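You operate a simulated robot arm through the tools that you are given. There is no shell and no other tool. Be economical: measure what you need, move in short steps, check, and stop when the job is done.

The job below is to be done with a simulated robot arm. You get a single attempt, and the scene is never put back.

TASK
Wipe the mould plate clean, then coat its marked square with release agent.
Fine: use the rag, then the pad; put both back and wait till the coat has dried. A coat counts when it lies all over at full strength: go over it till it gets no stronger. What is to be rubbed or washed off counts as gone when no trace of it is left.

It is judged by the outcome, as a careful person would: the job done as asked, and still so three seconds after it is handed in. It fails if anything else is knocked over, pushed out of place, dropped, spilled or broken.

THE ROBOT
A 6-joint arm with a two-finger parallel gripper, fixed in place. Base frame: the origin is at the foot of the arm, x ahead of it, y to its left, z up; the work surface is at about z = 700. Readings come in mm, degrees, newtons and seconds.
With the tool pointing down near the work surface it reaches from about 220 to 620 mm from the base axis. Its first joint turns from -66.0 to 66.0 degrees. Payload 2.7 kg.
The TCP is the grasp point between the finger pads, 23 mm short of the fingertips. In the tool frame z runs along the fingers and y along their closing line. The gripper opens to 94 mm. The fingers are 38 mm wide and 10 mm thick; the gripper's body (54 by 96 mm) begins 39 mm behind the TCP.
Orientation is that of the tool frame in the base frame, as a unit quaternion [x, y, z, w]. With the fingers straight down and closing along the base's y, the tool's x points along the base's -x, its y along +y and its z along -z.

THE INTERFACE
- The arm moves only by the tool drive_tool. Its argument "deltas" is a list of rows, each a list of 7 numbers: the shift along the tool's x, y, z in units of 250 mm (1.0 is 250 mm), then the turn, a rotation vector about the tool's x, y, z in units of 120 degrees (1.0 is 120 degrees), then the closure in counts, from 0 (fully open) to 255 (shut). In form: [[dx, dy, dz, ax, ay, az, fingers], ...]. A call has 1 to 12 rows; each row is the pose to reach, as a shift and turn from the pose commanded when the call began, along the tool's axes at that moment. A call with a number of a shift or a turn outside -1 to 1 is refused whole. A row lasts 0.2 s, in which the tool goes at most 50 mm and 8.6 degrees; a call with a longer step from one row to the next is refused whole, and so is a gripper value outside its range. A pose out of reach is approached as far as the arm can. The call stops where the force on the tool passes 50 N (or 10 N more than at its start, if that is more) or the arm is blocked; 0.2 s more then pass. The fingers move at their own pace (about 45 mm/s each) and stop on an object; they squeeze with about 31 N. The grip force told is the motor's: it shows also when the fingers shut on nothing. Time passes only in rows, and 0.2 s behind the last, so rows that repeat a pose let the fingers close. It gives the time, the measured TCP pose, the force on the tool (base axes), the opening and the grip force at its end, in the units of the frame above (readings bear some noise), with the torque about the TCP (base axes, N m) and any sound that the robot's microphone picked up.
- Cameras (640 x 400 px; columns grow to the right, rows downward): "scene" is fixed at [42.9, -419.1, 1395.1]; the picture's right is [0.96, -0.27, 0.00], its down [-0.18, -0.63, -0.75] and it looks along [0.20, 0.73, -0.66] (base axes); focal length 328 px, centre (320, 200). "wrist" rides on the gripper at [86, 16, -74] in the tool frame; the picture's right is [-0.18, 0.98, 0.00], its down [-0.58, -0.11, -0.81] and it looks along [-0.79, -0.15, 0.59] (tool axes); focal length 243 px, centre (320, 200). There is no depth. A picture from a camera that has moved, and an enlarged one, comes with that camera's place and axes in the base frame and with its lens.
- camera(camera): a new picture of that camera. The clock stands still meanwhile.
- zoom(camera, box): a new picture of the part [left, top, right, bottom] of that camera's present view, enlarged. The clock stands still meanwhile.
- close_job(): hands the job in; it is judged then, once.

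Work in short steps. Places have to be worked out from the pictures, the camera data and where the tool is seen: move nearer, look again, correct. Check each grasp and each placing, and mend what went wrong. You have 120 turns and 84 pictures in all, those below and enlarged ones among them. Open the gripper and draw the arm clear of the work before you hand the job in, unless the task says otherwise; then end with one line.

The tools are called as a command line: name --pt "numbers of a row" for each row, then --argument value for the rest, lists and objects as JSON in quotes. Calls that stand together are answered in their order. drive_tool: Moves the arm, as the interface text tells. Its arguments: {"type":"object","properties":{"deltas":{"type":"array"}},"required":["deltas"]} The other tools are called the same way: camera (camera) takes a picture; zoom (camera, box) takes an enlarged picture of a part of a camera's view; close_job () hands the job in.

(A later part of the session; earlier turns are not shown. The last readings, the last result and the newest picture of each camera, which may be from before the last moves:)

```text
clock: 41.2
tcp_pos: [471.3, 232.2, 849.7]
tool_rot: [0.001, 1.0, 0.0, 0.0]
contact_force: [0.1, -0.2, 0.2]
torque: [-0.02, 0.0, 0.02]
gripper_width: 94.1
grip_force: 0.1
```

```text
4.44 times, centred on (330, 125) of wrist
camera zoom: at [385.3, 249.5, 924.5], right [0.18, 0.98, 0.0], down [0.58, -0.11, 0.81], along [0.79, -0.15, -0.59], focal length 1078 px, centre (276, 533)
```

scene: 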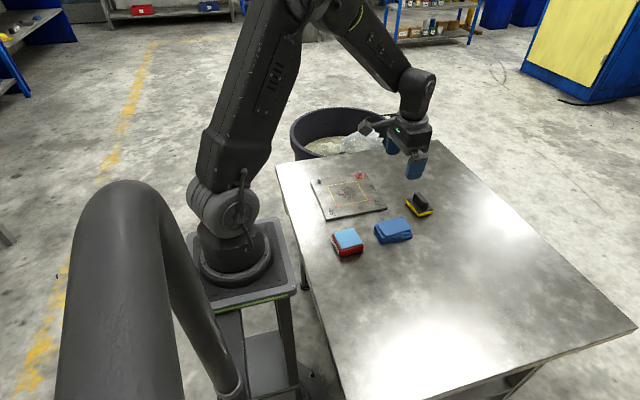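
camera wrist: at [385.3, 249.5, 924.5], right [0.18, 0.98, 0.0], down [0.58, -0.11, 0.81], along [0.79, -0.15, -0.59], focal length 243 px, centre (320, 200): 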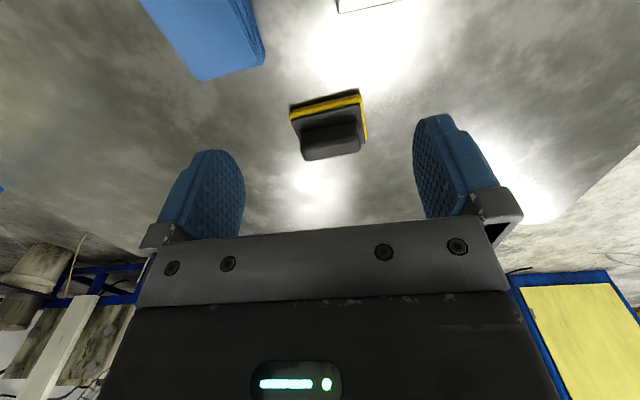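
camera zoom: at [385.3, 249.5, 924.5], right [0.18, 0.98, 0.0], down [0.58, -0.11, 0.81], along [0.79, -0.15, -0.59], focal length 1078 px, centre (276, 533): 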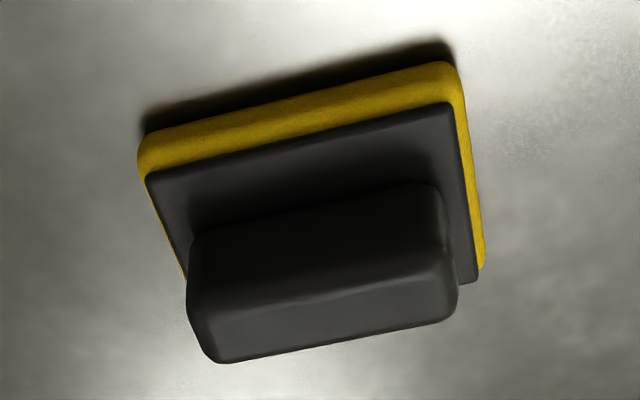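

Yellow applicator: centre ≈(548,229), yaw ≈5°, handle top ≈745, long along y. I turn the gripper by +95° to close across the handle and move above it.

drive_tool --pt "-0.025 0 0 0 0 -0.066 0" --pt "-0.05 0 0 0 0 -0.132 0" --pt "-0.075 0 0 0 0 -0.198 0" --pt "-0.1 0 0 0 0 -0.264 0" --pt "-0.125 0 0 0 0 -0.33 0" --pt "-0.15 0 0 0 0 -0.396 0" --pt "-0.175 0 0 0 0 -0.462 0" --pt "-0.2 0 0 0 0 -0.528 0" --pt "-0.225 0 0 0 0 -0.594 0" --pt "-0.25 -0.006 0 0 0 -0.66 0" --pt "-0.28 -0.012 0 0 0 -0.726 0" --pt "-0.307 -0.012 0 0 0 -0.792 0"

camera --camera "wrist"

zoom --camera "scene" --box '[370, 130, 490, 230]'

```text
clock: 43.8
tcp_pos: [548.3, 229.2, 848.4]
tool_rot: [0.738, -0.674, 0.0, -0.001]
contact_force: [0.1, 0.4, 0.2]
torque: [0.05, -0.04, 0.0]
gripper_width: 93.8
grip_force: 0.0
```

```text
45 pictures are left
camera wrist: at [540.6, 142.3, 924.1], right [-1.0, 0.09, 0.0], down [0.06, 0.59, 0.81], along [0.08, 0.8, -0.59], focal length 243 px, centre (320, 200)
```

wrist: 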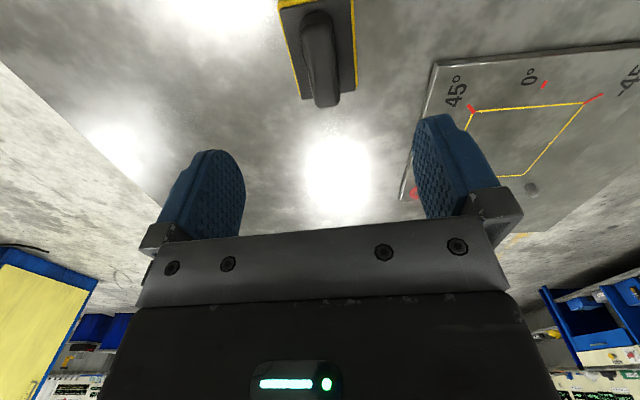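

```text
4.00 times, centred on (430, 180) of scene
camera zoom: at [42.9, -419.1, 1395.1], right [0.96, -0.27, 0.0], down [-0.18, -0.63, -0.75], along [0.2, 0.73, -0.66], focal length 1310 px, centre (-120, 280)
```

zoom: 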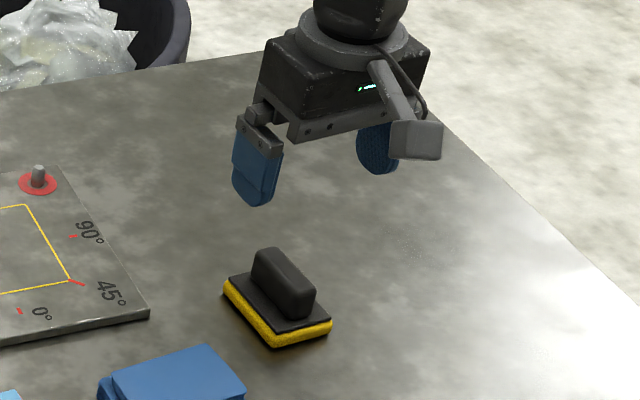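

Aligned. Descend to z≈742 (fingertips just above the backing plate) and close on the handle.

drive_tool --pt "0.01 0 0.16 0 0 0 0" --pt "0.01 0 0.32 0 0 0 0" --pt "0.01 0 0.4 0 0 0 0" --pt "0.01 0 0.425 0 0 0 0" --pt "0.01 0 0.425 0 0 0 255" --pt "0.01 0 0.425 0 0 0 255" --pt "0.01 0 0.425 0 0 0 255" --pt "0.01 0 0.425 0 0 0 255" --pt "0.01 0 0.425 0 0 0 255"

zoom --camera "scene" --box '[370, 130, 490, 230]'

```text
clock: 45.8
tcp_pos: [548.8, 225.2, 742.8]
tool_rot: [0.737, -0.676, 0.0, -0.001]
contact_force: [0.4, 0.5, 0.0]
torque: [-0.02, 0.0, 0.0]
gripper_width: 21.6
grip_force: 31.0
```

```text
4.00 times, centred on (430, 180) of scene
camera zoom: at [42.9, -419.1, 1395.1], right [0.96, -0.27, 0.0], down [-0.18, -0.63, -0.75], along [0.2, 0.73, -0.66], focal length 1310 px, centre (-120, 280)
```

zoom: 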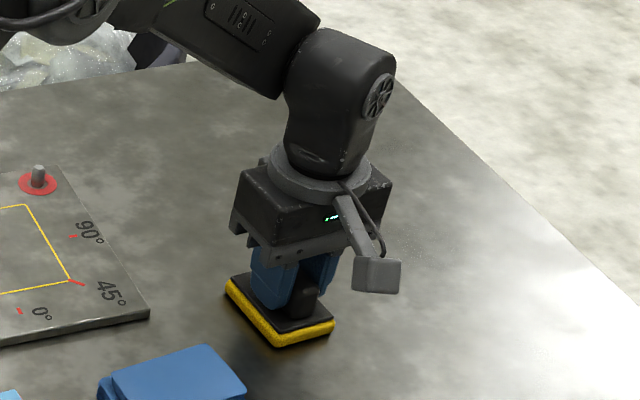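

Handle gripped (21.6 mm; home TCP 548.8,225.2,742.8, yaw 95°). Lift high and tilt to show the scene camera its underside.

drive_tool --pt "0 0 -0.15 0 0 0 255" --pt "0 0 -0.32 0 0 0 255" --pt "0.03 0.08 -0.48 0 0 0 255" --pt "0.06 0.16 -0.6 -0.03 0.05 0 255" --pt "0.09 0.24 -0.7 -0.065 0.1 0 255" --pt "0.125 0.32 -0.8 -0.1 0.155 0 255" --pt "0.125 0.4 -0.88 -0.135 0.21 0 255" --pt "0.125 0.41 -0.92 -0.17 0.265 0 255" --pt "0.125 0.41 -0.92 -0.205 0.32 0 255" --pt "0.125 0.41 -0.92 -0.24 0.375 0 255" --pt "0.125 0.41 -0.92 -0.27 0.42 0 255" --pt "0.125 0.41 -0.92 -0.27 0.42 0 255"

camera --camera "scene"

```text
clock: 48.4
tcp_pos: [444.8, 184.0, 970.7]
tool_rot: [0.639, -0.585, 0.128, 0.483]
contact_force: [0.0, -0.8, -1.0]
torque: [0.0, -0.02, 0.0]
gripper_width: 21.3
grip_force: 30.9
out of reach, approached as far as the arm can: row 11, 12
```

```text
42 pictures are left
```

scene: 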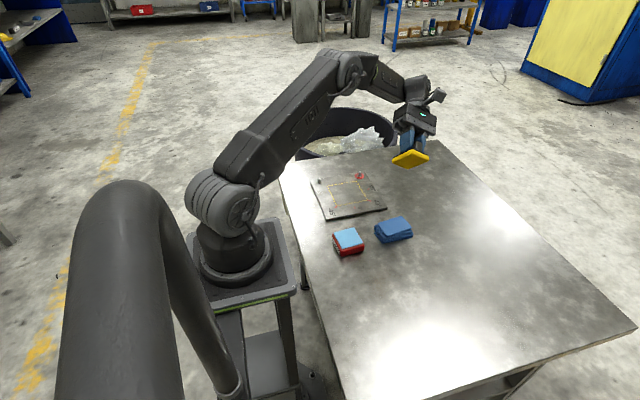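

zoom --camera "scene" --box '[385, 120, 445, 180]'

```text
6.67 times, centred on (415, 150) of scene
camera zoom: at [42.9, -419.1, 1395.1], right [0.96, -0.27, 0.0], down [-0.18, -0.63, -0.75], along [0.2, 0.73, -0.66], focal length 2183 px, centre (-313, 533)
```

zoom: 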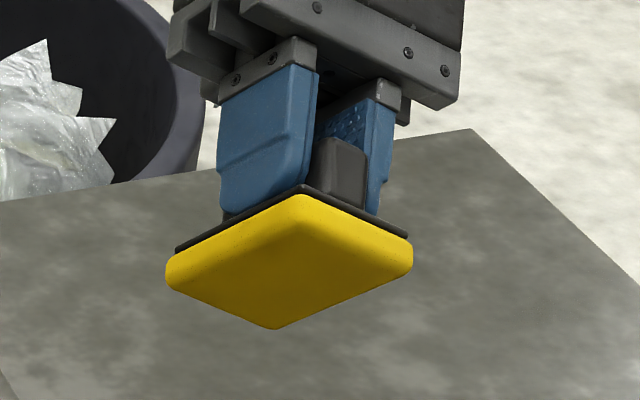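

The underside is plain clean yellow foam: it's the applicator, to be charged on the RELEASE block. Tilt back upright.

drive_tool --pt "0 0 0 0.035 -0.055 0 255" --pt "0 0 0 0.07 -0.11 0 255" --pt "0 0 0 0.105 -0.165 0 255" --pt "0 0 0 0.14 -0.22 0 255" --pt "0 0 0 0.175 -0.275 0 255" --pt "0 0 0 0.21 -0.33 0 255" --pt "0 0 0 0.24 -0.375 0 255" --pt "0 0 0 0.27 -0.42 0 255" --pt "0 0 0 0.27 -0.42 0 255"

```text
clock: 50.4
tcp_pos: [443.8, 182.9, 971.4]
tool_rot: [0.737, -0.675, 0.0, -0.001]
contact_force: [0.1, 0.3, -0.1]
torque: [0.02, 0.04, 0.0]
gripper_width: 21.3
grip_force: 31.5
```

Upright again. Move above the RELEASE block.

drive_tool --pt "0.02 0.13 0.08 0 0 0 255" --pt "0.04 0.26 0.18 0 0 0 255" --pt "0.06 0.39 0.3 0 0 0 255" --pt "0.08 0.52 0.42 0 0 0 255" --pt "0.107 0.64 0.55 0 0 0 255" --pt "0.107 0.664 0.66 0 0 0 255" --pt "0.107 0.664 0.684 0 0 0 255" --pt "0.107 0.664 0.684 0 0 0 255"

camera --camera "wrist"

zoom --camera "scene" --box '[300, 170, 400, 260]'

```text
clock: 52.2
tcp_pos: [280.6, 140.2, 799.6]
tool_rot: [0.737, -0.676, 0.0, 0.0]
contact_force: [0.2, 0.7, -0.3]
torque: [-0.01, 0.02, 0.02]
gripper_width: 21.3
grip_force: 31.3
```

```text
40 pictures are left
camera wrist: at [271.9, 53.6, 874.4], right [-1.0, 0.1, 0.0], down [0.06, 0.59, 0.81], along [0.08, 0.8, -0.59], focal length 243 px, centre (320, 200)
```

wrist: 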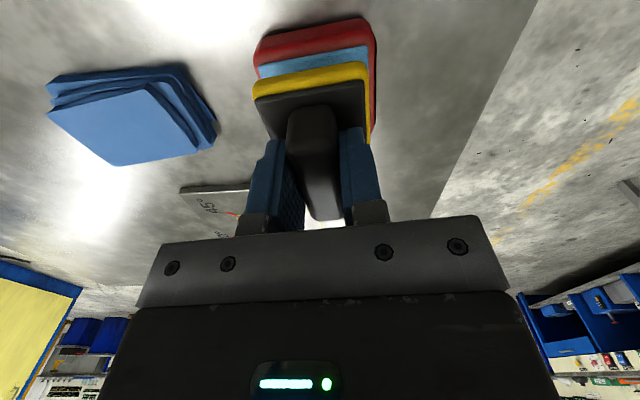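

```text
4.44 times, centred on (350, 215) of scene
camera zoom: at [42.9, -419.1, 1395.1], right [0.96, -0.27, 0.0], down [-0.18, -0.63, -0.75], along [0.2, 0.73, -0.66], focal length 1456 px, centre (187, 133)
```

zoom: 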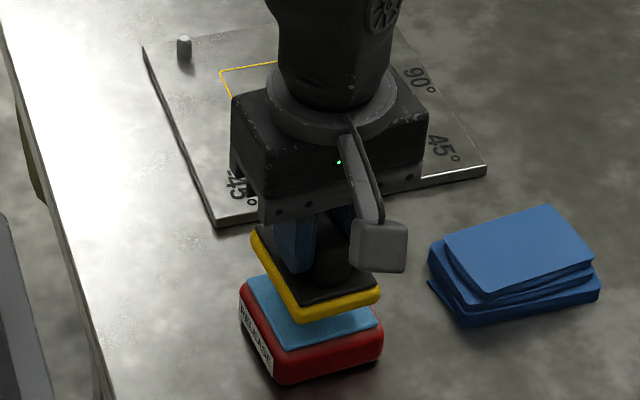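

Applicator is centred over the block (pad centre ≈ TCP y+4). Lower gently until it touches.

drive_tool --pt "0 0 0.06 0 0 0 255" --pt "0 0 0.09 0 0 0 255" --pt "0 0 0.1 0 0 0 255" --pt "0 0 0.108 0 0 0 255" --pt "0 0 0.112 0 0 0 255" --pt "0 0 0.112 0 0 0 255"

```text
clock: 53.6
tcp_pos: [281.9, 140.7, 771.4]
tool_rot: [0.737, -0.676, 0.001, 0.0]
contact_force: [-7.9, -1.3, 30.8]
torque: [-0.07, 0.15, 0.03]
gripper_width: 21.5
grip_force: 31.3
```

Contact with 31 N. Hold briefly, then lift and inspect the foam.

drive_tool --pt "0 0 -0.003 0 0 0 255" --pt "0 0 -0.003 0 0 0 255" --pt "0 0 -0.003 0 0 0 255" --pt "0 0 -0.12 0 0 0 255" --pt "0 0 -0.28 0 0 0 255" --pt "-0.02 0 -0.46 0 0 0 255" --pt "-0.1 -0.08 -0.6 -0.03 0.05 0 255" --pt "-0.2 -0.16 -0.7 -0.065 0.1 0 255" --pt "-0.2 -0.24 -0.76 -0.1 0.155 0 255" --pt "-0.2 -0.32 -0.8 -0.135 0.21 0 255" --pt "-0.2 -0.32 -0.8 -0.17 0.265 0 255" --pt "-0.2 -0.32 -0.8 -0.205 0.32 0 255"

camera --camera "scene"

```text
clock: 56.2
tcp_pos: [356.2, 198.1, 972.3]
tool_rot: [0.68, -0.622, 0.101, 0.375]
contact_force: [0.6, -0.3, -0.4]
torque: [0.03, -0.01, 0.0]
gripper_width: 21.2
grip_force: 31.7
```

```text
38 pictures are left
```

scene: 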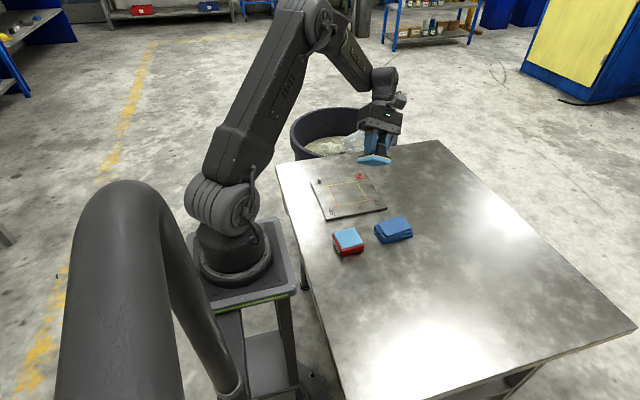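

The foam is now light blue – charged with release agent. Tilt back upright before coating.

drive_tool --pt "0 0 0 0.035 -0.055 0 255" --pt "0 0 0 0.07 -0.11 0 255" --pt "0 0 0 0.105 -0.165 0 255" --pt "0 0 0 0.14 -0.22 0 255" --pt "0 0 0 0.175 -0.275 0 255" --pt "0 0 0 0.205 -0.32 0 255" --pt "0 0 0 0.205 -0.32 0 255"

```text
clock: 57.8
tcp_pos: [357.3, 198.0, 972.9]
tool_rot: [0.737, -0.676, 0.0, -0.001]
contact_force: [-0.1, -0.5, -0.3]
torque: [0.03, 0.02, -0.02]
gripper_width: 21.4
grip_force: 31.3
```

Upright. Move above the square with the pad aligned to the plate (yaw 90°).

drive_tool --pt "-0.12 0 0.05 0 0 0.02 255" --pt "-0.24 0 0.15 0 0 0.042 255" --pt "-0.36 -0.005 0.28 0 0 0.042 255" --pt "-0.48 -0.01 0.42 0 0 0.042 255" --pt "-0.57 -0.02 0.56 0 0 0.042 255" --pt "-0.59 -0.02 0.68 0 0 0.042 255" --pt "-0.59 -0.02 0.712 0 0 0.042 255" --pt "-0.59 -0.02 0.712 0 0 0.042 255"

camera --camera "wrist"

zoom --camera "scene" --box '[300, 150, 400, 230]'

```text
clock: 59.6
tcp_pos: [347.3, 346.8, 795.2]
tool_rot: [-0.707, 0.708, 0.0, 0.0]
contact_force: [0.1, 0.5, -1.5]
torque: [0.01, 0.0, -0.01]
gripper_width: 21.2
grip_force: 31.2
```

```text
37 pictures are left
camera wrist: at [332.0, 261.0, 869.4], right [-0.98, 0.18, 0.0], down [0.11, 0.58, 0.81], along [0.15, 0.79, -0.59], focal length 243 px, centre (320, 200)
```

wrist: 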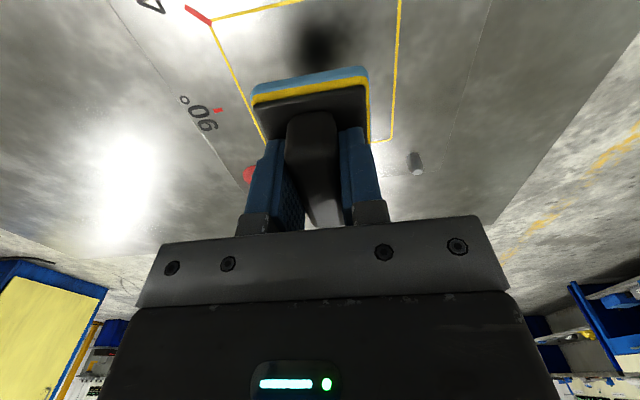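

```text
5.00 times, centred on (350, 190) of scene
camera zoom: at [42.9, -419.1, 1395.1], right [0.96, -0.27, 0.0], down [-0.18, -0.63, -0.75], along [0.2, 0.73, -0.66], focal length 1638 px, centre (170, 250)
```

zoom: 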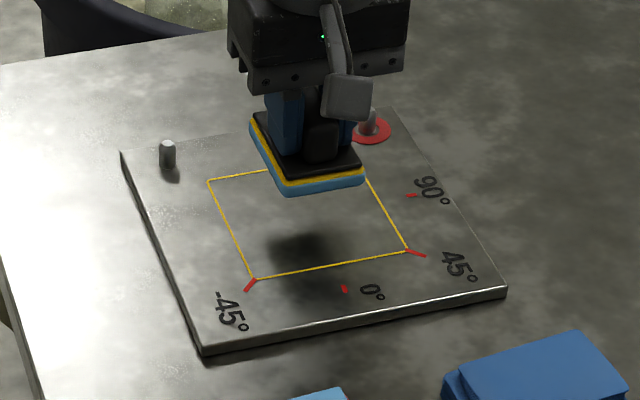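

Lower to just above the plate and check the pad's footprint against the yellow lines.

drive_tool --pt "0.005 -0.008 0.1 0 0 0 255" --pt "0.005 -0.008 0.15 0 0 0 255" --pt "0.005 -0.008 0.15 0 0 0 255"

zoom --camera "wrist" --box '[200, 0, 440, 160]'

zoom --camera "scene" --box '[315, 165, 385, 220]'

```text
clock: 60.4
tcp_pos: [350.8, 345.8, 756.1]
tool_rot: [0.708, -0.707, 0.0, 0.0]
contact_force: [0.0, 0.5, -0.5]
torque: [-0.04, 0.03, 0.02]
gripper_width: 21.4
grip_force: 31.7
```

```text
2.50 times, centred on (320, 80) of wrist
camera zoom: at [334.8, 259.1, 831.0], right [-0.98, 0.18, 0.0], down [0.11, 0.58, 0.81], along [0.15, 0.79, -0.59], focal length 606 px, centre (320, 500)
```

zoom: 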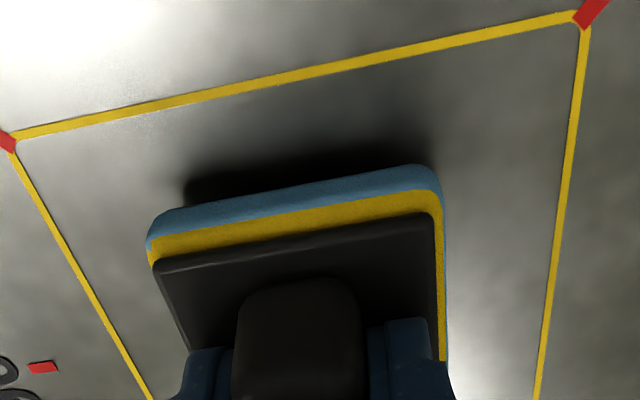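

```text
7.27 times, centred on (350, 192) of scene
camera zoom: at [42.9, -419.1, 1395.1], right [0.96, -0.27, 0.0], down [-0.18, -0.63, -0.75], along [0.2, 0.73, -0.66], focal length 2382 px, centre (102, 254)
```

zoom: 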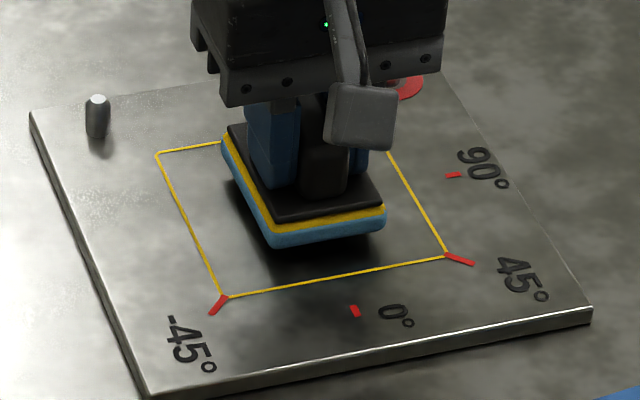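

Square lines measure x 300–400, y 299–399; pad currently covers about x 324–380, y 315–387. Touch down gently now.

drive_tool --pt "0 0 0.006 0 0 0 255" --pt "0 0 0.012 0 0 0 255" --pt "0 0 0.016 0 0 0 255" --pt "0 0 0.016 0 0 0 255"

```text
clock: 61.4
tcp_pos: [351.3, 344.6, 751.0]
tool_rot: [-0.707, 0.708, 0.0, 0.001]
contact_force: [0.2, -0.7, -0.6]
torque: [-0.02, 0.0, 0.0]
gripper_width: 21.5
grip_force: 31.0
```

drive_tool --pt "0 0 0.004 0 0 0 255" --pt "0 0 0.008 0 0 0 255" --pt "0 0 0.008 0 0 0 255"

```text
clock: 62.2
tcp_pos: [351.2, 344.7, 749.2]
tool_rot: [-0.707, 0.708, 0.0, 0.0]
contact_force: [0.1, 1.0, -1.0]
torque: [0.02, -0.01, -0.01]
gripper_width: 21.3
grip_force: 30.4
```

drive_tool --pt "0 0 0.004 0 0 0 255" --pt "0 0 0.008 0 0 0 255" --pt "0 0 0.008 0 0 0 255"

zoom --camera "wrist" --box '[200, 0, 440, 160]'

```text
clock: 63.0
tcp_pos: [349.3, 344.4, 747.4]
tool_rot: [0.707, -0.707, 0.0, 0.001]
contact_force: [0.8, -2.0, 6.1]
torque: [-0.23, 0.04, 0.05]
gripper_width: 21.1
grip_force: 31.4
```

```text
2.50 times, centred on (320, 80) of wrist
camera zoom: at [334.9, 258.6, 823.5], right [-0.98, 0.18, 0.0], down [0.11, 0.58, 0.81], along [0.15, 0.79, -0.59], focal length 606 px, centre (320, 500)
```

zoom: 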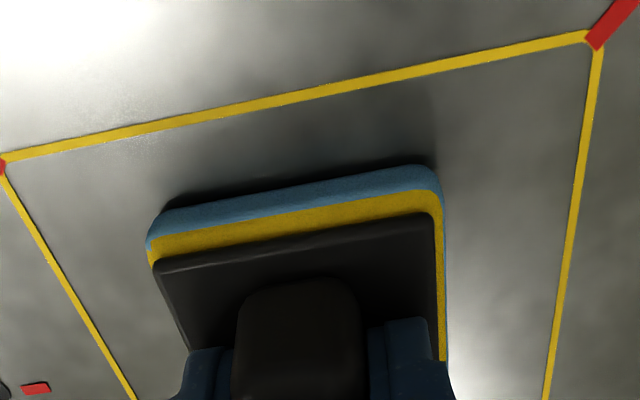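

Contact at z≈747.5. Now coat: pad offsets reach the lines at TCP x 327–371, y 330–358. First circuit with about 15 N.

drive_tool --pt "0 0 0.004 0 0 0 255" --pt "0.056 0.05 0.004 0 0 0 255" --pt "0.056 0.092 0.004 0 0 0 255" --pt "0 0.092 0.004 0 0 0 255" --pt "-0.056 0.092 0.004 0 0 0 255" --pt "-0.056 0.03 0.004 0 0 0 255" --pt "-0.056 -0.03 0.004 0 0 0 255" --pt "-0.056 -0.084 0.004 0 0 0 255" --pt "0 -0.084 0.004 0 0 0 255" --pt "0.056 -0.084 0.004 0 0 0 255" --pt "0.056 0 0.004 0 0 0 255" --pt "0.056 0.092 0.004 0 0 0 255"

zoom --camera "scene" --box '[315, 165, 385, 220]'

zoom --camera "wrist" --box '[200, 0, 440, 160]'

```text
clock: 65.6
tcp_pos: [329.4, 330.2, 748.2]
tool_rot: [0.707, -0.707, 0.0, -0.002]
contact_force: [9.0, -0.3, 25.1]
torque: [-0.29, -0.05, 0.12]
gripper_width: 21.3
grip_force: 31.3
```

```text
7.27 times, centred on (350, 192) of scene
camera zoom: at [42.8, -419.3, 1395.1], right [0.96, -0.27, 0.0], down [-0.18, -0.63, -0.76], along [0.2, 0.73, -0.66], focal length 2382 px, centre (102, 254)
```

zoom: 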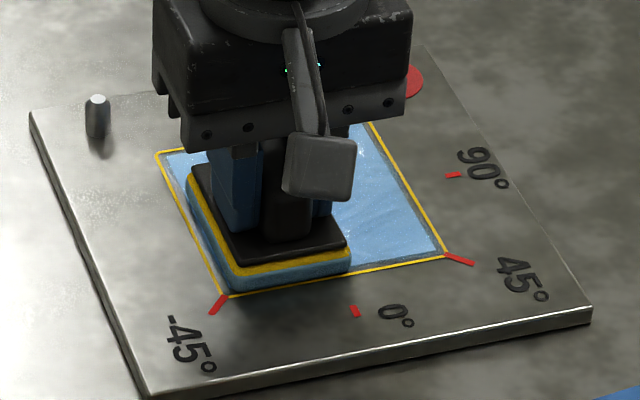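

```text
2.50 times, centred on (320, 80) of wrist
camera zoom: at [313.5, 244.5, 822.4], right [-0.98, 0.18, 0.0], down [0.11, 0.58, 0.81], along [0.15, 0.79, -0.59], focal length 606 px, centre (320, 500)
```

zoom: 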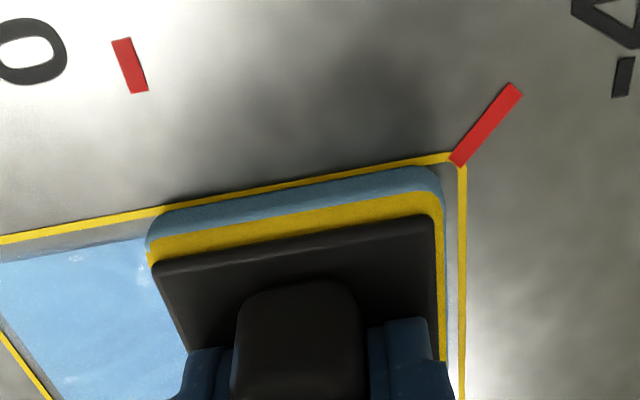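

A clear light-blue coat appears, with a ~4 mm uncoated margin because of the rounded foam edges. Second circuit with limits widened by about 4–5 mm.

drive_tool --pt "0.014 0.016 -0.001 0 0 0 255" --pt "0.014 0.016 -0.001 0 0 0 255" --pt "-0.056 0.016 -0.001 0 0 0 255" --pt "-0.128 0.016 -0.001 0 0 0 255" --pt "-0.128 -0.06 -0.001 0 0 0 255" --pt "-0.128 -0.13 -0.001 0 0 0 255" --pt "-0.128 -0.196 -0.001 0 0 0 255" --pt "-0.056 -0.196 -0.001 0 0 0 255" --pt "0.014 -0.196 -0.001 0 0 0 255" --pt "0.014 -0.12 -0.001 0 0 0 255" --pt "0.014 -0.05 -0.001 0 0 0 255" --pt "0.014 0.016 -0.001 0 0 0 255"

zoom --camera "wrist" --box '[200, 0, 440, 160]'

zoom --camera "scene" --box '[315, 165, 385, 220]'

```text
clock: 68.2
tcp_pos: [324.5, 324.9, 746.6]
tool_rot: [0.707, -0.707, -0.001, 0.001]
contact_force: [0.1, 0.1, -0.2]
torque: [-0.04, 0.02, 0.01]
gripper_width: 21.5
grip_force: 31.6
```

```text
2.50 times, centred on (320, 80) of wrist
camera zoom: at [309.0, 239.3, 822.4], right [-0.98, 0.18, 0.0], down [0.11, 0.58, 0.81], along [0.15, 0.79, -0.59], focal length 606 px, centre (320, 500)
```

zoom: 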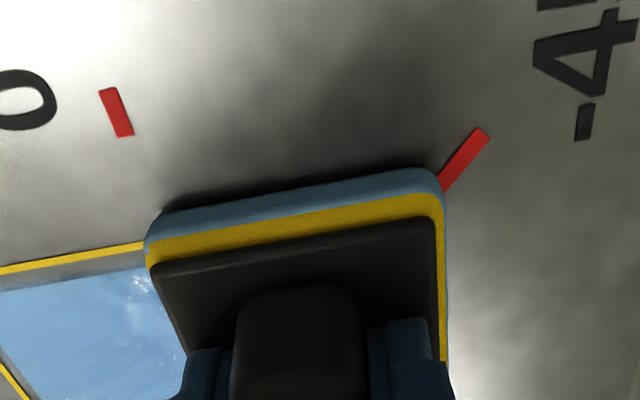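

```text
7.27 times, centred on (350, 192) of scene
camera zoom: at [42.9, -419.1, 1395.1], right [0.96, -0.27, 0.0], down [-0.18, -0.63, -0.75], along [0.2, 0.73, -0.66], focal length 2382 px, centre (102, 254)
```

zoom: 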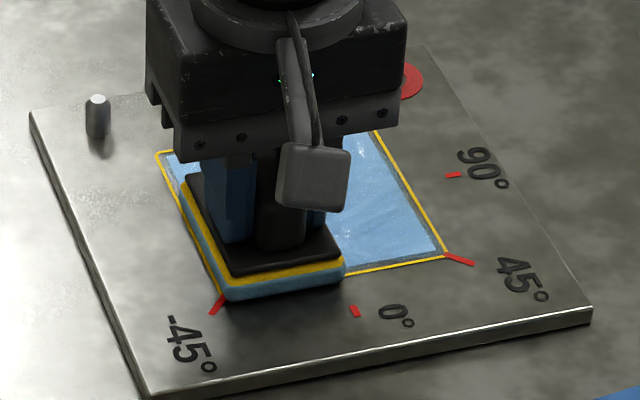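

Force fell to zero (the handle slid up slightly in the grip), so the second circuit barely touched. Press down again.

drive_tool --pt "0 0 0.004 0 0 0 255" --pt "0 0 0.006 0 0 0 255" --pt "0 0 0.006 0 0 0 255"

```text
clock: 69.0
tcp_pos: [325.2, 326.5, 746.7]
tool_rot: [-0.707, 0.707, 0.0, 0.001]
contact_force: [-1.5, -7.1, 21.2]
torque: [-0.48, 0.13, -0.02]
gripper_width: 21.6
grip_force: 31.2
```

21 N. Run the perimeter circuit again.

drive_tool --pt "-0.07 0 0 0 0 0 255" --pt "-0.142 0 0 0 0 0 255" --pt "-0.142 -0.07 0 0 0 0 255" --pt "-0.142 -0.14 0 0 0 0 255" --pt "-0.142 -0.204 0 0 0 0 255" --pt "-0.142 -0.204 0 0 0 0 255" --pt "-0.07 -0.204 0 0 0 0 255" --pt "0 -0.204 0 0 0 0 255" --pt "0 -0.204 0 0 0 0 255" --pt "0 -0.13 0 0 0 0 255" --pt "0 -0.06 0 0 0 0 255" --pt "0 0 0 0 0 0 255"

zoom --camera "wrist" --box '[200, 0, 440, 160]'

zoom --camera "scene" --box '[315, 165, 385, 220]'

```text
clock: 71.6
tcp_pos: [324.8, 327.9, 746.5]
tool_rot: [0.708, -0.706, 0.0, -0.003]
contact_force: [9.6, -0.3, 27.5]
torque: [-0.59, -0.02, 0.21]
gripper_width: 21.3
grip_force: 31.1
```

```text
2.50 times, centred on (320, 80) of wrist
camera zoom: at [308.9, 241.0, 821.2], right [-0.98, 0.18, 0.0], down [0.11, 0.58, 0.81], along [0.15, 0.8, -0.59], focal length 606 px, centre (320, 500)
```

zoom: 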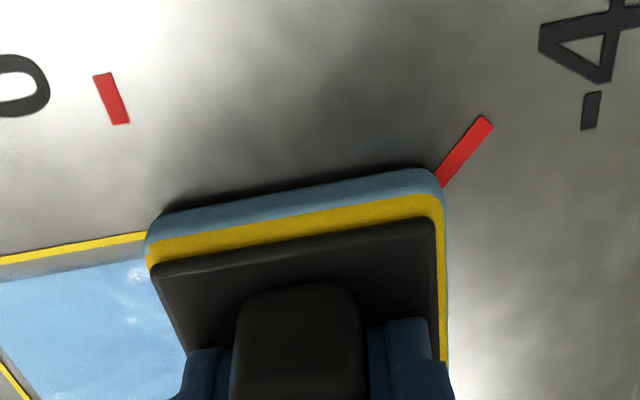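

```text
7.27 times, centred on (350, 192) of scene
camera zoom: at [42.8, -419.4, 1395.1], right [0.96, -0.27, 0.0], down [-0.18, -0.63, -0.76], along [0.2, 0.73, -0.66], focal length 2382 px, centre (102, 254)
```

zoom: 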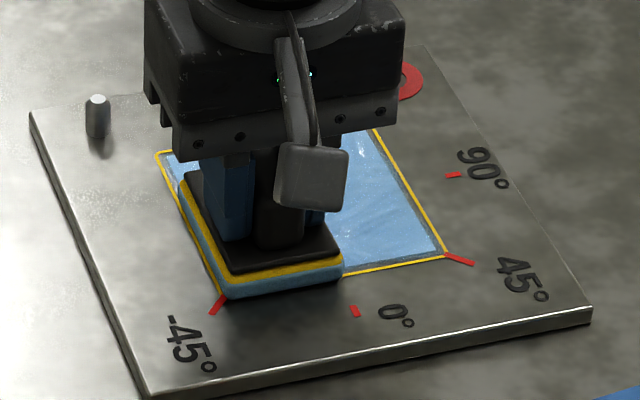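

The margin at the near edge shrank only slightly. Lift clear and inspect the whole square.

drive_tool --pt "0 0 -0.15 0 0 0 255" --pt "0 0 -0.34 0 0 0 255" --pt "0.1 -0.1 -0.45 0 0 0 255" --pt "0.22 -0.22 -0.45 0 0 0 255" --pt "0.34 -0.34 -0.45 0 0 0 255" --pt "0.46 -0.46 -0.45 0 0 0 255" --pt "0.58 -0.56 -0.45 0 0 0 255" --pt "0.58 -0.56 -0.45 0 0 0 255"

zoom --camera "scene" --box '[320, 170, 380, 220]'

```text
clock: 73.4
tcp_pos: [464.3, 181.7, 856.6]
tool_rot: [0.707, -0.707, 0.0, 0.0]
contact_force: [0.1, -0.1, -0.5]
torque: [0.01, -0.02, 0.03]
gripper_width: 21.4
grip_force: 30.6
```

```text
8.00 times, centred on (350, 195) of scene
camera zoom: at [42.9, -419.1, 1395.1], right [0.96, -0.27, 0.0], down [-0.18, -0.63, -0.75], along [0.2, 0.73, -0.66], focal length 2620 px, centre (80, 240)
```

zoom: 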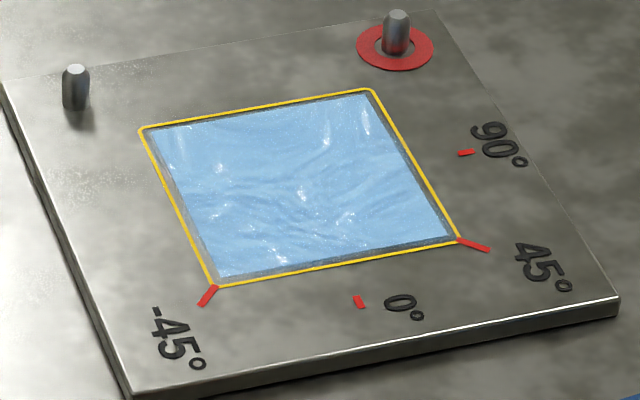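

zoom --camera "scene" --box '[332, 180, 356, 210]'

zoom --camera "scene" --box '[356, 178, 380, 208]'

```text
13.33 times, centred on (344, 195) of scene
camera zoom: at [42.9, -419.1, 1395.1], right [0.96, -0.27, 0.0], down [-0.18, -0.63, -0.75], along [0.2, 0.73, -0.66], focal length 4367 px, centre (0, 267)
```

zoom: 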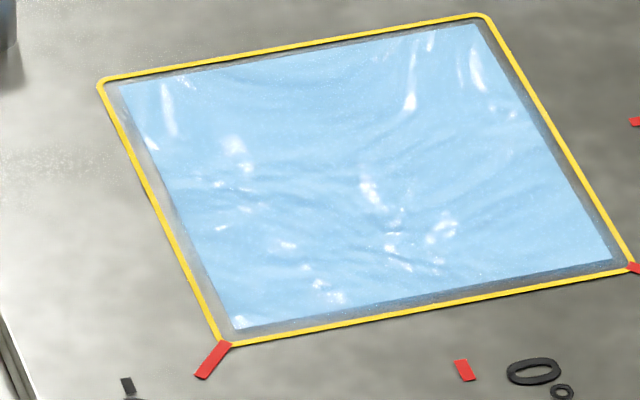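

```text
13.33 times, centred on (368, 193) of scene
camera zoom: at [42.9, -419.1, 1395.1], right [0.96, -0.27, 0.0], down [-0.18, -0.63, -0.75], along [0.2, 0.73, -0.66], focal length 4367 px, centre (-320, 293)
```

zoom: 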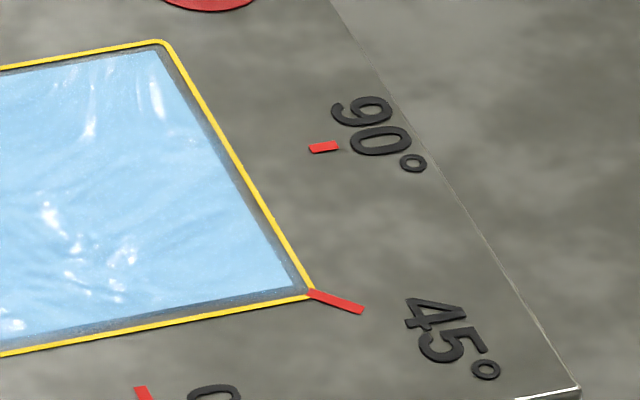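

The coat is uniform with straight, even edges set just inside the line, so that is likely the coat area's limit. To be sure it's at full strength, recharge the foam and go over it again.

drive_tool --pt "0.03 0.16 0.02 0 0 -0.01 255" --pt "0.06 0.32 0.05 0 0 -0.02 255" --pt "0.1 0.48 0.1 0 0 -0.03 255" --pt "0.14 0.62 0.16 0 0 -0.037 255" --pt "0.172 0.736 0.25 0 0 -0.037 255" --pt "0.172 0.736 0.31 0 0 -0.037 255" --pt "0.172 0.736 0.332 0 0 -0.037 255" --pt "0.172 0.736 0.34 0 0 -0.037 255" --pt "0.172 0.736 0.34 0 0 -0.037 255"

```text
clock: 75.4
tcp_pos: [280.9, 139.1, 773.5]
tool_rot: [0.733, -0.68, 0.0, 0.0]
contact_force: [0.1, 0.0, -2.2]
torque: [-0.04, 0.01, -0.02]
gripper_width: 21.6
grip_force: 31.1
```

drive_tool --pt "0 0 0.008 0 0 0 255" --pt "0 0 0.016 0 0 0 255" --pt "0 0 0.024 0 0 0 255" --pt "0 0 0.024 0 0 0 255"

```text
clock: 76.1
tcp_pos: [280.2, 139.5, 771.0]
tool_rot: [0.734, -0.679, 0.0, -0.001]
contact_force: [-3.7, 0.4, 13.8]
torque: [-0.05, 0.14, 0.01]
gripper_width: 21.3
grip_force: 30.9
stopped in row 3: the force on the tool passed its limit (the readings are from after the stop); the commanded pose is now the measured one
```

Recharged (contact made, stopped by force limit but now 14 N). Hold, lift, and carry back over the square's near corner.

drive_tool --pt "0 0 0 0 0 0 255" --pt "0 0 -0.1 0 0 0 255" --pt "0 0 -0.2 0 0 0 255" --pt "-0.16 -0.05 -0.2 0 0 0.01 255" --pt "-0.32 -0.1 -0.2 0 0 0.02 255" --pt "-0.48 -0.15 -0.2 0 0 0.03 255" --pt "-0.62 -0.2 -0.15 0 0 0.037 255" --pt "-0.736 -0.237 -0.08 0 0 0.037 255" --pt "-0.736 -0.237 0.06 0 0 0.037 255" --pt "-0.736 -0.237 0.085 0 0 0.037 255" --pt "-0.736 -0.237 0.085 0 0 0.037 255"

```text
clock: 78.5
tcp_pos: [326.1, 328.3, 749.8]
tool_rot: [-0.707, 0.707, 0.0, 0.002]
contact_force: [1.0, 0.5, -2.0]
torque: [0.02, -0.03, 0.01]
gripper_width: 21.2
grip_force: 30.5
```

drive_tool --pt "0 0 0.008 0 0 0 255" --pt "0 0 0.014 0 0 0 255" --pt "0 0 0.018 0 0 0 255" --pt "0 0 0.018 0 0 0 255"

```text
clock: 79.5
tcp_pos: [326.1, 328.3, 747.5]
tool_rot: [0.707, -0.707, 0.0, -0.002]
contact_force: [-8.1, -11.4, 42.3]
torque: [-0.84, 0.42, -0.07]
gripper_width: 21.5
grip_force: 30.6
```

42 N is more than needed; ease off and run a full circuit.

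drive_tool --pt "0.01 0.012 -0.007 0 0 0 255" --pt "-0.065 0.012 -0.007 0 0 0 255" --pt "-0.142 0.012 -0.007 0 0 0 255" --pt "-0.142 -0.06 -0.007 0 0 0 255" --pt "-0.142 -0.13 -0.007 0 0 0 255" --pt "-0.142 -0.204 -0.007 0 0 0 255" --pt "-0.142 -0.204 -0.007 0 0 0 255" --pt "-0.065 -0.204 -0.007 0 0 0 255" --pt "0.01 -0.204 -0.007 0 0 0 255" --pt "0.01 -0.13 -0.007 0 0 0 255" --pt "0.01 -0.06 -0.007 0 0 0 255" --pt "0.01 0.012 -0.007 0 0 0 255"

drive_tool --pt "-0.075 0 0.002 0 0 0 255" --pt "-0.152 0 0.002 0 0 0 255" --pt "-0.152 -0.07 0.002 0 0 0 255" --pt "-0.152 -0.14 0.002 0 0 0 255" --pt "-0.152 -0.216 0.002 0 0 0 255" --pt "-0.152 -0.216 0.002 0 0 0 255" --pt "-0.075 -0.216 0.002 0 0 0 255" --pt "0 -0.216 0.002 0 0 0 255" --pt "0 -0.14 0.002 0 0 0 255" --pt "0 -0.07 0.002 0 0 0 255" --pt "-0.075 -0.1 0.002 0 0 0 255" --pt "-0.075 -0.1 0.002 0 0 0 255"

```text
clock: 82.1
tcp_pos: [322.0, 325.4, 747.4]
tool_rot: [0.708, -0.706, -0.001, -0.003]
contact_force: [3.3, 0.1, 10.4]
torque: [-0.2, 0.12, 0.05]
gripper_width: 21.1
grip_force: 30.9
```

```text
clock: 84.7
tcp_pos: [345.4, 342.2, 747.0]
tool_rot: [0.707, -0.707, 0.0, 0.0]
contact_force: [-3.1, -9.4, 26.8]
torque: [-0.01, 0.19, 0.0]
gripper_width: 21.5
grip_force: 31.2
```

Two circuits done with contact. Lift away and compare with the former picture.

drive_tool --pt "0 0 -0.15 0 0 0 255" --pt "0 0 -0.34 0 0 0 255" --pt "0.1 -0.08 -0.44 0 0 0 255" --pt "0.23 -0.18 -0.44 0 0 0 255" --pt "0.37 -0.28 -0.44 0 0 0 255" --pt "0.5 -0.38 -0.44 0 0 0 255" --pt "0.64 -0.476 -0.44 0 0 0 255" --pt "0.64 -0.476 -0.44 0 0 0 255"

zoom --camera "scene" --box '[332, 180, 356, 210]'

zoom --camera "scene" --box '[356, 178, 380, 208]'

zoom --camera "scene" --box '[290, 150, 450, 270]'

```text
clock: 86.5
tcp_pos: [466.8, 183.1, 854.9]
tool_rot: [0.707, -0.707, 0.0, -0.001]
contact_force: [-0.3, 0.0, -1.5]
torque: [0.01, -0.04, 0.04]
gripper_width: 21.6
grip_force: 31.5
```

```text
13.33 times, centred on (344, 195) of scene
camera zoom: at [42.9, -419.1, 1395.1], right [0.96, -0.27, 0.0], down [-0.18, -0.63, -0.75], along [0.2, 0.73, -0.66], focal length 4367 px, centre (0, 267)
```

zoom: 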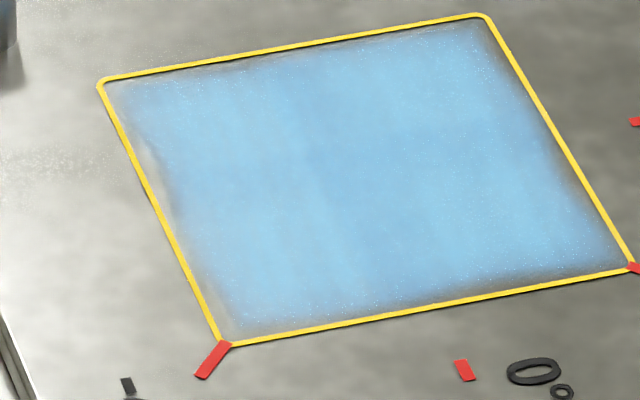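

```text
13.33 times, centred on (368, 193) of scene
camera zoom: at [42.9, -419.1, 1395.1], right [0.96, -0.27, 0.0], down [-0.18, -0.63, -0.75], along [0.2, 0.73, -0.66], focal length 4367 px, centre (-320, 293)
```

zoom: 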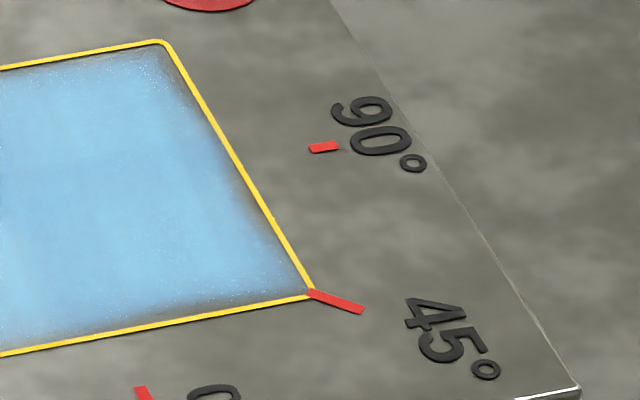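

```text
3.33 times, centred on (370, 210) of scene
camera zoom: at [42.9, -419.1, 1395.1], right [0.96, -0.27, 0.0], down [-0.18, -0.63, -0.75], along [0.2, 0.73, -0.66], focal length 1092 px, centre (153, 167)
```

zoom: 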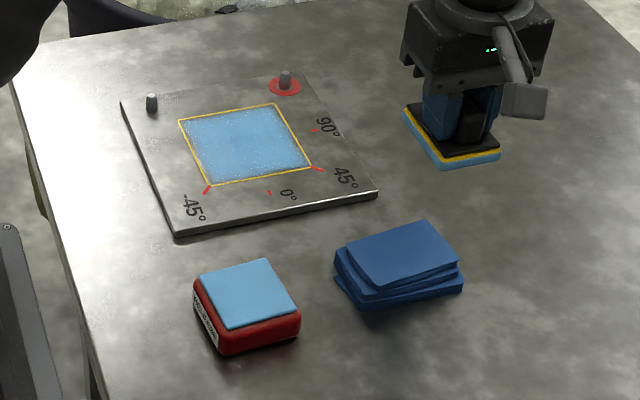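

Nothing else moved. The coat now looks matte with softer edges; look closer from the wrist camera.

zoom --camera "wrist" --box '[370, 110, 500, 210]'

zoom --camera "scene" --box '[332, 180, 374, 210]'

```text
4.00 times, centred on (435, 160) of wrist
camera zoom: at [450.7, 95.8, 930.2], right [-0.98, 0.18, 0.0], down [0.11, 0.58, 0.81], along [0.15, 0.79, -0.59], focal length 970 px, centre (-140, 360)
```

zoom: 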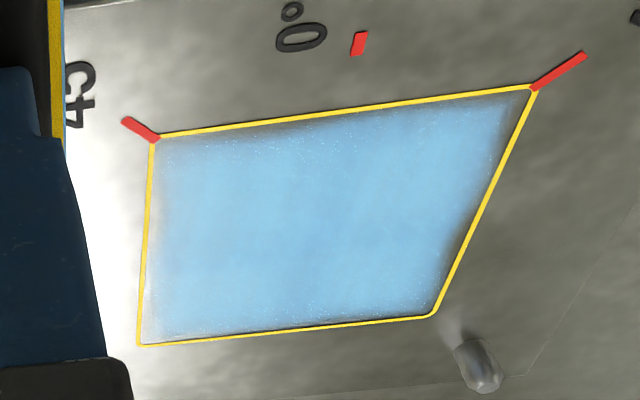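

```text
13.33 times, centred on (353, 195) of scene
camera zoom: at [42.9, -419.1, 1395.1], right [0.96, -0.27, 0.0], down [-0.18, -0.63, -0.75], along [0.2, 0.73, -0.66], focal length 4367 px, centre (-120, 267)
```

zoom: 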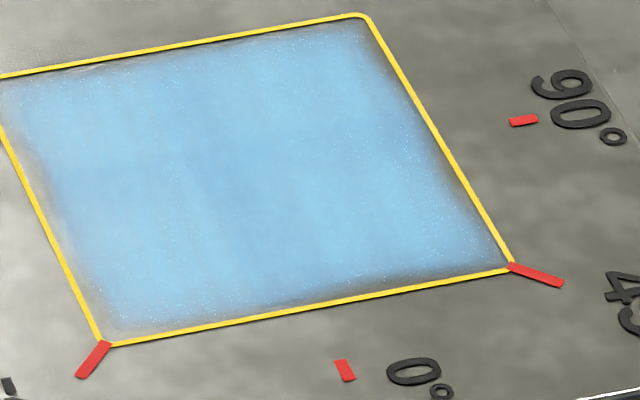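

The sides (x edges) look weaker than the middle, so strength is still building there. Go back for more passes with wider limits, starting at the low-x near corner.

drive_tool --pt "-0.12 0.12 0 0 0 0 255" --pt "-0.24 0.24 0 0 0 0 255" --pt "-0.36 0.36 0.05 0 0 0 255" --pt "-0.47 0.48 0.12 0 0 0 255" --pt "-0.568 0.588 0.2 0 0 0 255" --pt "-0.568 0.588 0.34 0 0 0 255" --pt "-0.568 0.588 0.41 0 0 0 255" --pt "-0.568 0.588 0.42 0 0 0 255" --pt "-0.568 0.588 0.424 0 0 0 255" --pt "-0.568 0.588 0.424 0 0 0 255"

```text
clock: 88.7
tcp_pos: [320.9, 325.6, 751.7]
tool_rot: [0.707, -0.707, 0.0, -0.001]
contact_force: [0.6, 0.9, -0.6]
torque: [-0.04, 0.02, -0.01]
gripper_width: 21.7
grip_force: 31.1
```

drive_tool --pt "0 0 0.01 0 0 0 255" --pt "0 0 0.016 0 0 0 255" --pt "0 0 0.019 0 0 0 255" --pt "0 0 0.019 0 0 0 255"

```text
clock: 89.7
tcp_pos: [319.2, 325.0, 746.5]
tool_rot: [0.707, -0.707, 0.0, -0.003]
contact_force: [-3.6, -3.9, 20.2]
torque: [-0.48, 0.28, 0.0]
gripper_width: 21.5
grip_force: 30.9
```

20 N. Extra passes along both x sides, then far side and the middle.

drive_tool --pt "-0.08 0 0 0 0 0 255" --pt "-0.16 0 0 0 0 0 255" --pt "-0.08 0 0 0 0 0 255" --pt "0 0 0 0 0 0 255" --pt "0 -0.08 0 0 0 0 255" --pt "0 -0.17 0 0 0 0 255" --pt "0 -0.25 0 0 0 0 255" --pt "-0.08 -0.25 0 0 0 0 255" --pt "-0.16 -0.25 0 0 0 0 255" --pt "-0.08 -0.25 0 0 0 0 255" --pt "0 -0.25 0 0 0 0 255" --pt "0 -0.25 0 0 0 0 255"

drive_tool --pt "-0.08 0 0 0 0 0 255" --pt "-0.16 0 0 0 0 0 255" --pt "-0.16 0.08 0 0 0 0 255" --pt "-0.16 0.17 0 0 0 0 255" --pt "-0.16 0.25 0 0 0 0 255" --pt "-0.08 0.25 0 0 0 0 255" --pt "0 0.25 0 0 0 0 255" --pt "0 0.125 0 0 0 0 255" --pt "-0.08 0.125 0 0 0 0 255" --pt "-0.16 0.125 0 0 0 0 255" --pt "-0.16 0.0 0 0 0 0 255" --pt "-0.08 0.1 0 0 0 0 255"

drive_tool --pt "0 0 -0.15 0 0 0 255" --pt "0 0 -0.34 0 0 0 255" --pt "0.1 -0.08 -0.44 0 0 0 255" --pt "0.23 -0.18 -0.44 0 0 0 255" --pt "0.37 -0.28 -0.44 0 0 0 255" --pt "0.5 -0.38 -0.44 0 0 0 255" --pt "0.64 -0.476 -0.44 0 0 0 255" --pt "0.64 -0.476 -0.44 0 0 0 255"

zoom --camera "scene" --box '[330, 180, 372, 210]'

zoom --camera "wrist" --box '[370, 110, 500, 210]'

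```text
clock: 92.3
tcp_pos: [381.8, 325.0, 746.9]
tool_rot: [0.708, -0.706, 0.001, -0.004]
contact_force: [1.0, 6.9, 19.2]
torque: [-0.16, 0.2, -0.02]
gripper_width: 21.5
grip_force: 31.3
```

```text
clock: 94.9
tcp_pos: [357.2, 347.0, 747.0]
tool_rot: [0.708, -0.706, 0.001, -0.005]
contact_force: [6.6, 4.2, 23.1]
torque: [-0.64, 0.23, 0.15]
gripper_width: 21.3
grip_force: 31.3
```

```text
clock: 96.7
tcp_pos: [476.0, 185.8, 857.7]
tool_rot: [0.707, -0.707, 0.0, -0.001]
contact_force: [0.6, -0.5, -0.4]
torque: [0.01, -0.01, -0.06]
gripper_width: 21.2
grip_force: 31.0
```

```text
13.33 times, centred on (351, 195) of scene
camera zoom: at [42.9, -419.1, 1395.1], right [0.96, -0.27, 0.0], down [-0.18, -0.63, -0.75], along [0.2, 0.73, -0.66], focal length 4367 px, centre (-93, 267)
```

zoom: 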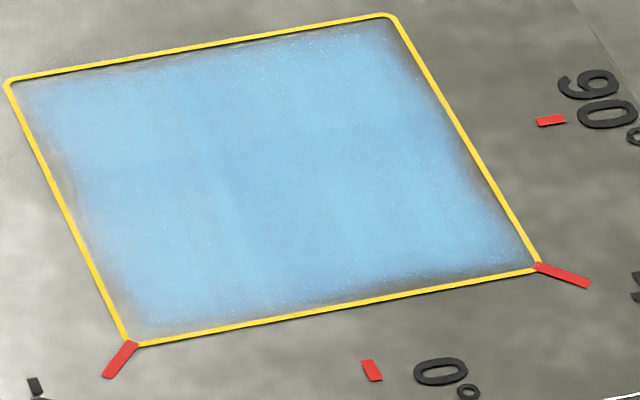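

```text
4.00 times, centred on (435, 160) of wrist
camera zoom: at [459.8, 100.1, 931.8], right [-0.98, 0.18, 0.0], down [0.11, 0.58, 0.81], along [0.15, 0.79, -0.59], focal length 970 px, centre (-140, 360)
```

zoom: 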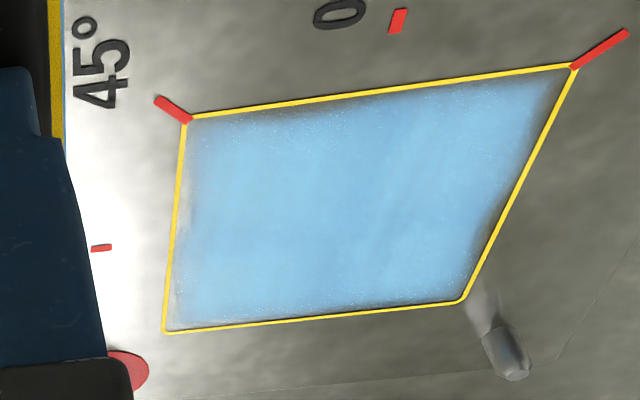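

Practically unchanged, and no coat strays past the line. To be certain about edge strength, recharge once more with a longer hold and go over the edges.

drive_tool --pt "0.03 0.16 0.02 0 0 -0.01 255" --pt "0.06 0.32 0.05 0 0 -0.02 255" --pt "0.1 0.48 0.1 0 0 -0.03 255" --pt "0.14 0.63 0.16 0 0 -0.037 255" --pt "0.184 0.782 0.24 0 0 -0.037 255" --pt "0.184 0.782 0.31 0 0 -0.037 255" --pt "0.184 0.782 0.332 0 0 -0.037 255" --pt "0.184 0.782 0.344 0 0 -0.037 255" --pt "0.184 0.782 0.344 0 0 -0.037 255"

drive_tool --pt "0 0 0.004 0 0 0 255" --pt "0 0 0.008 0 0 0 255" --pt "0 0 0.012 0 0 0 255" --pt "0 0 0.014 0 0 0 255" --pt "0 0 0.014 0 0 0 255" --pt "0 0 0.014 0 0 0 255"

```text
clock: 98.8
tcp_pos: [280.3, 141.8, 771.0]
tool_rot: [0.734, -0.679, 0.0, -0.003]
contact_force: [-3.3, -0.3, 12.7]
torque: [0.03, 0.15, 0.04]
gripper_width: 21.5
grip_force: 31.0
stopped in row 9: the force on the tool passed its limit (the readings are from after the stop); the commanded pose is now the measured one
```

```text
clock: 99.3
tcp_pos: [281.1, 141.7, 771.7]
tool_rot: [0.733, -0.68, 0.001, -0.001]
contact_force: [-3.2, -1.2, 13.5]
torque: [-0.01, 0.13, 0.01]
gripper_width: 21.7
grip_force: 30.4
stopped in row 2: the force on the tool passed its limit (the readings are from after the stop); the commanded pose is now the measured one
```

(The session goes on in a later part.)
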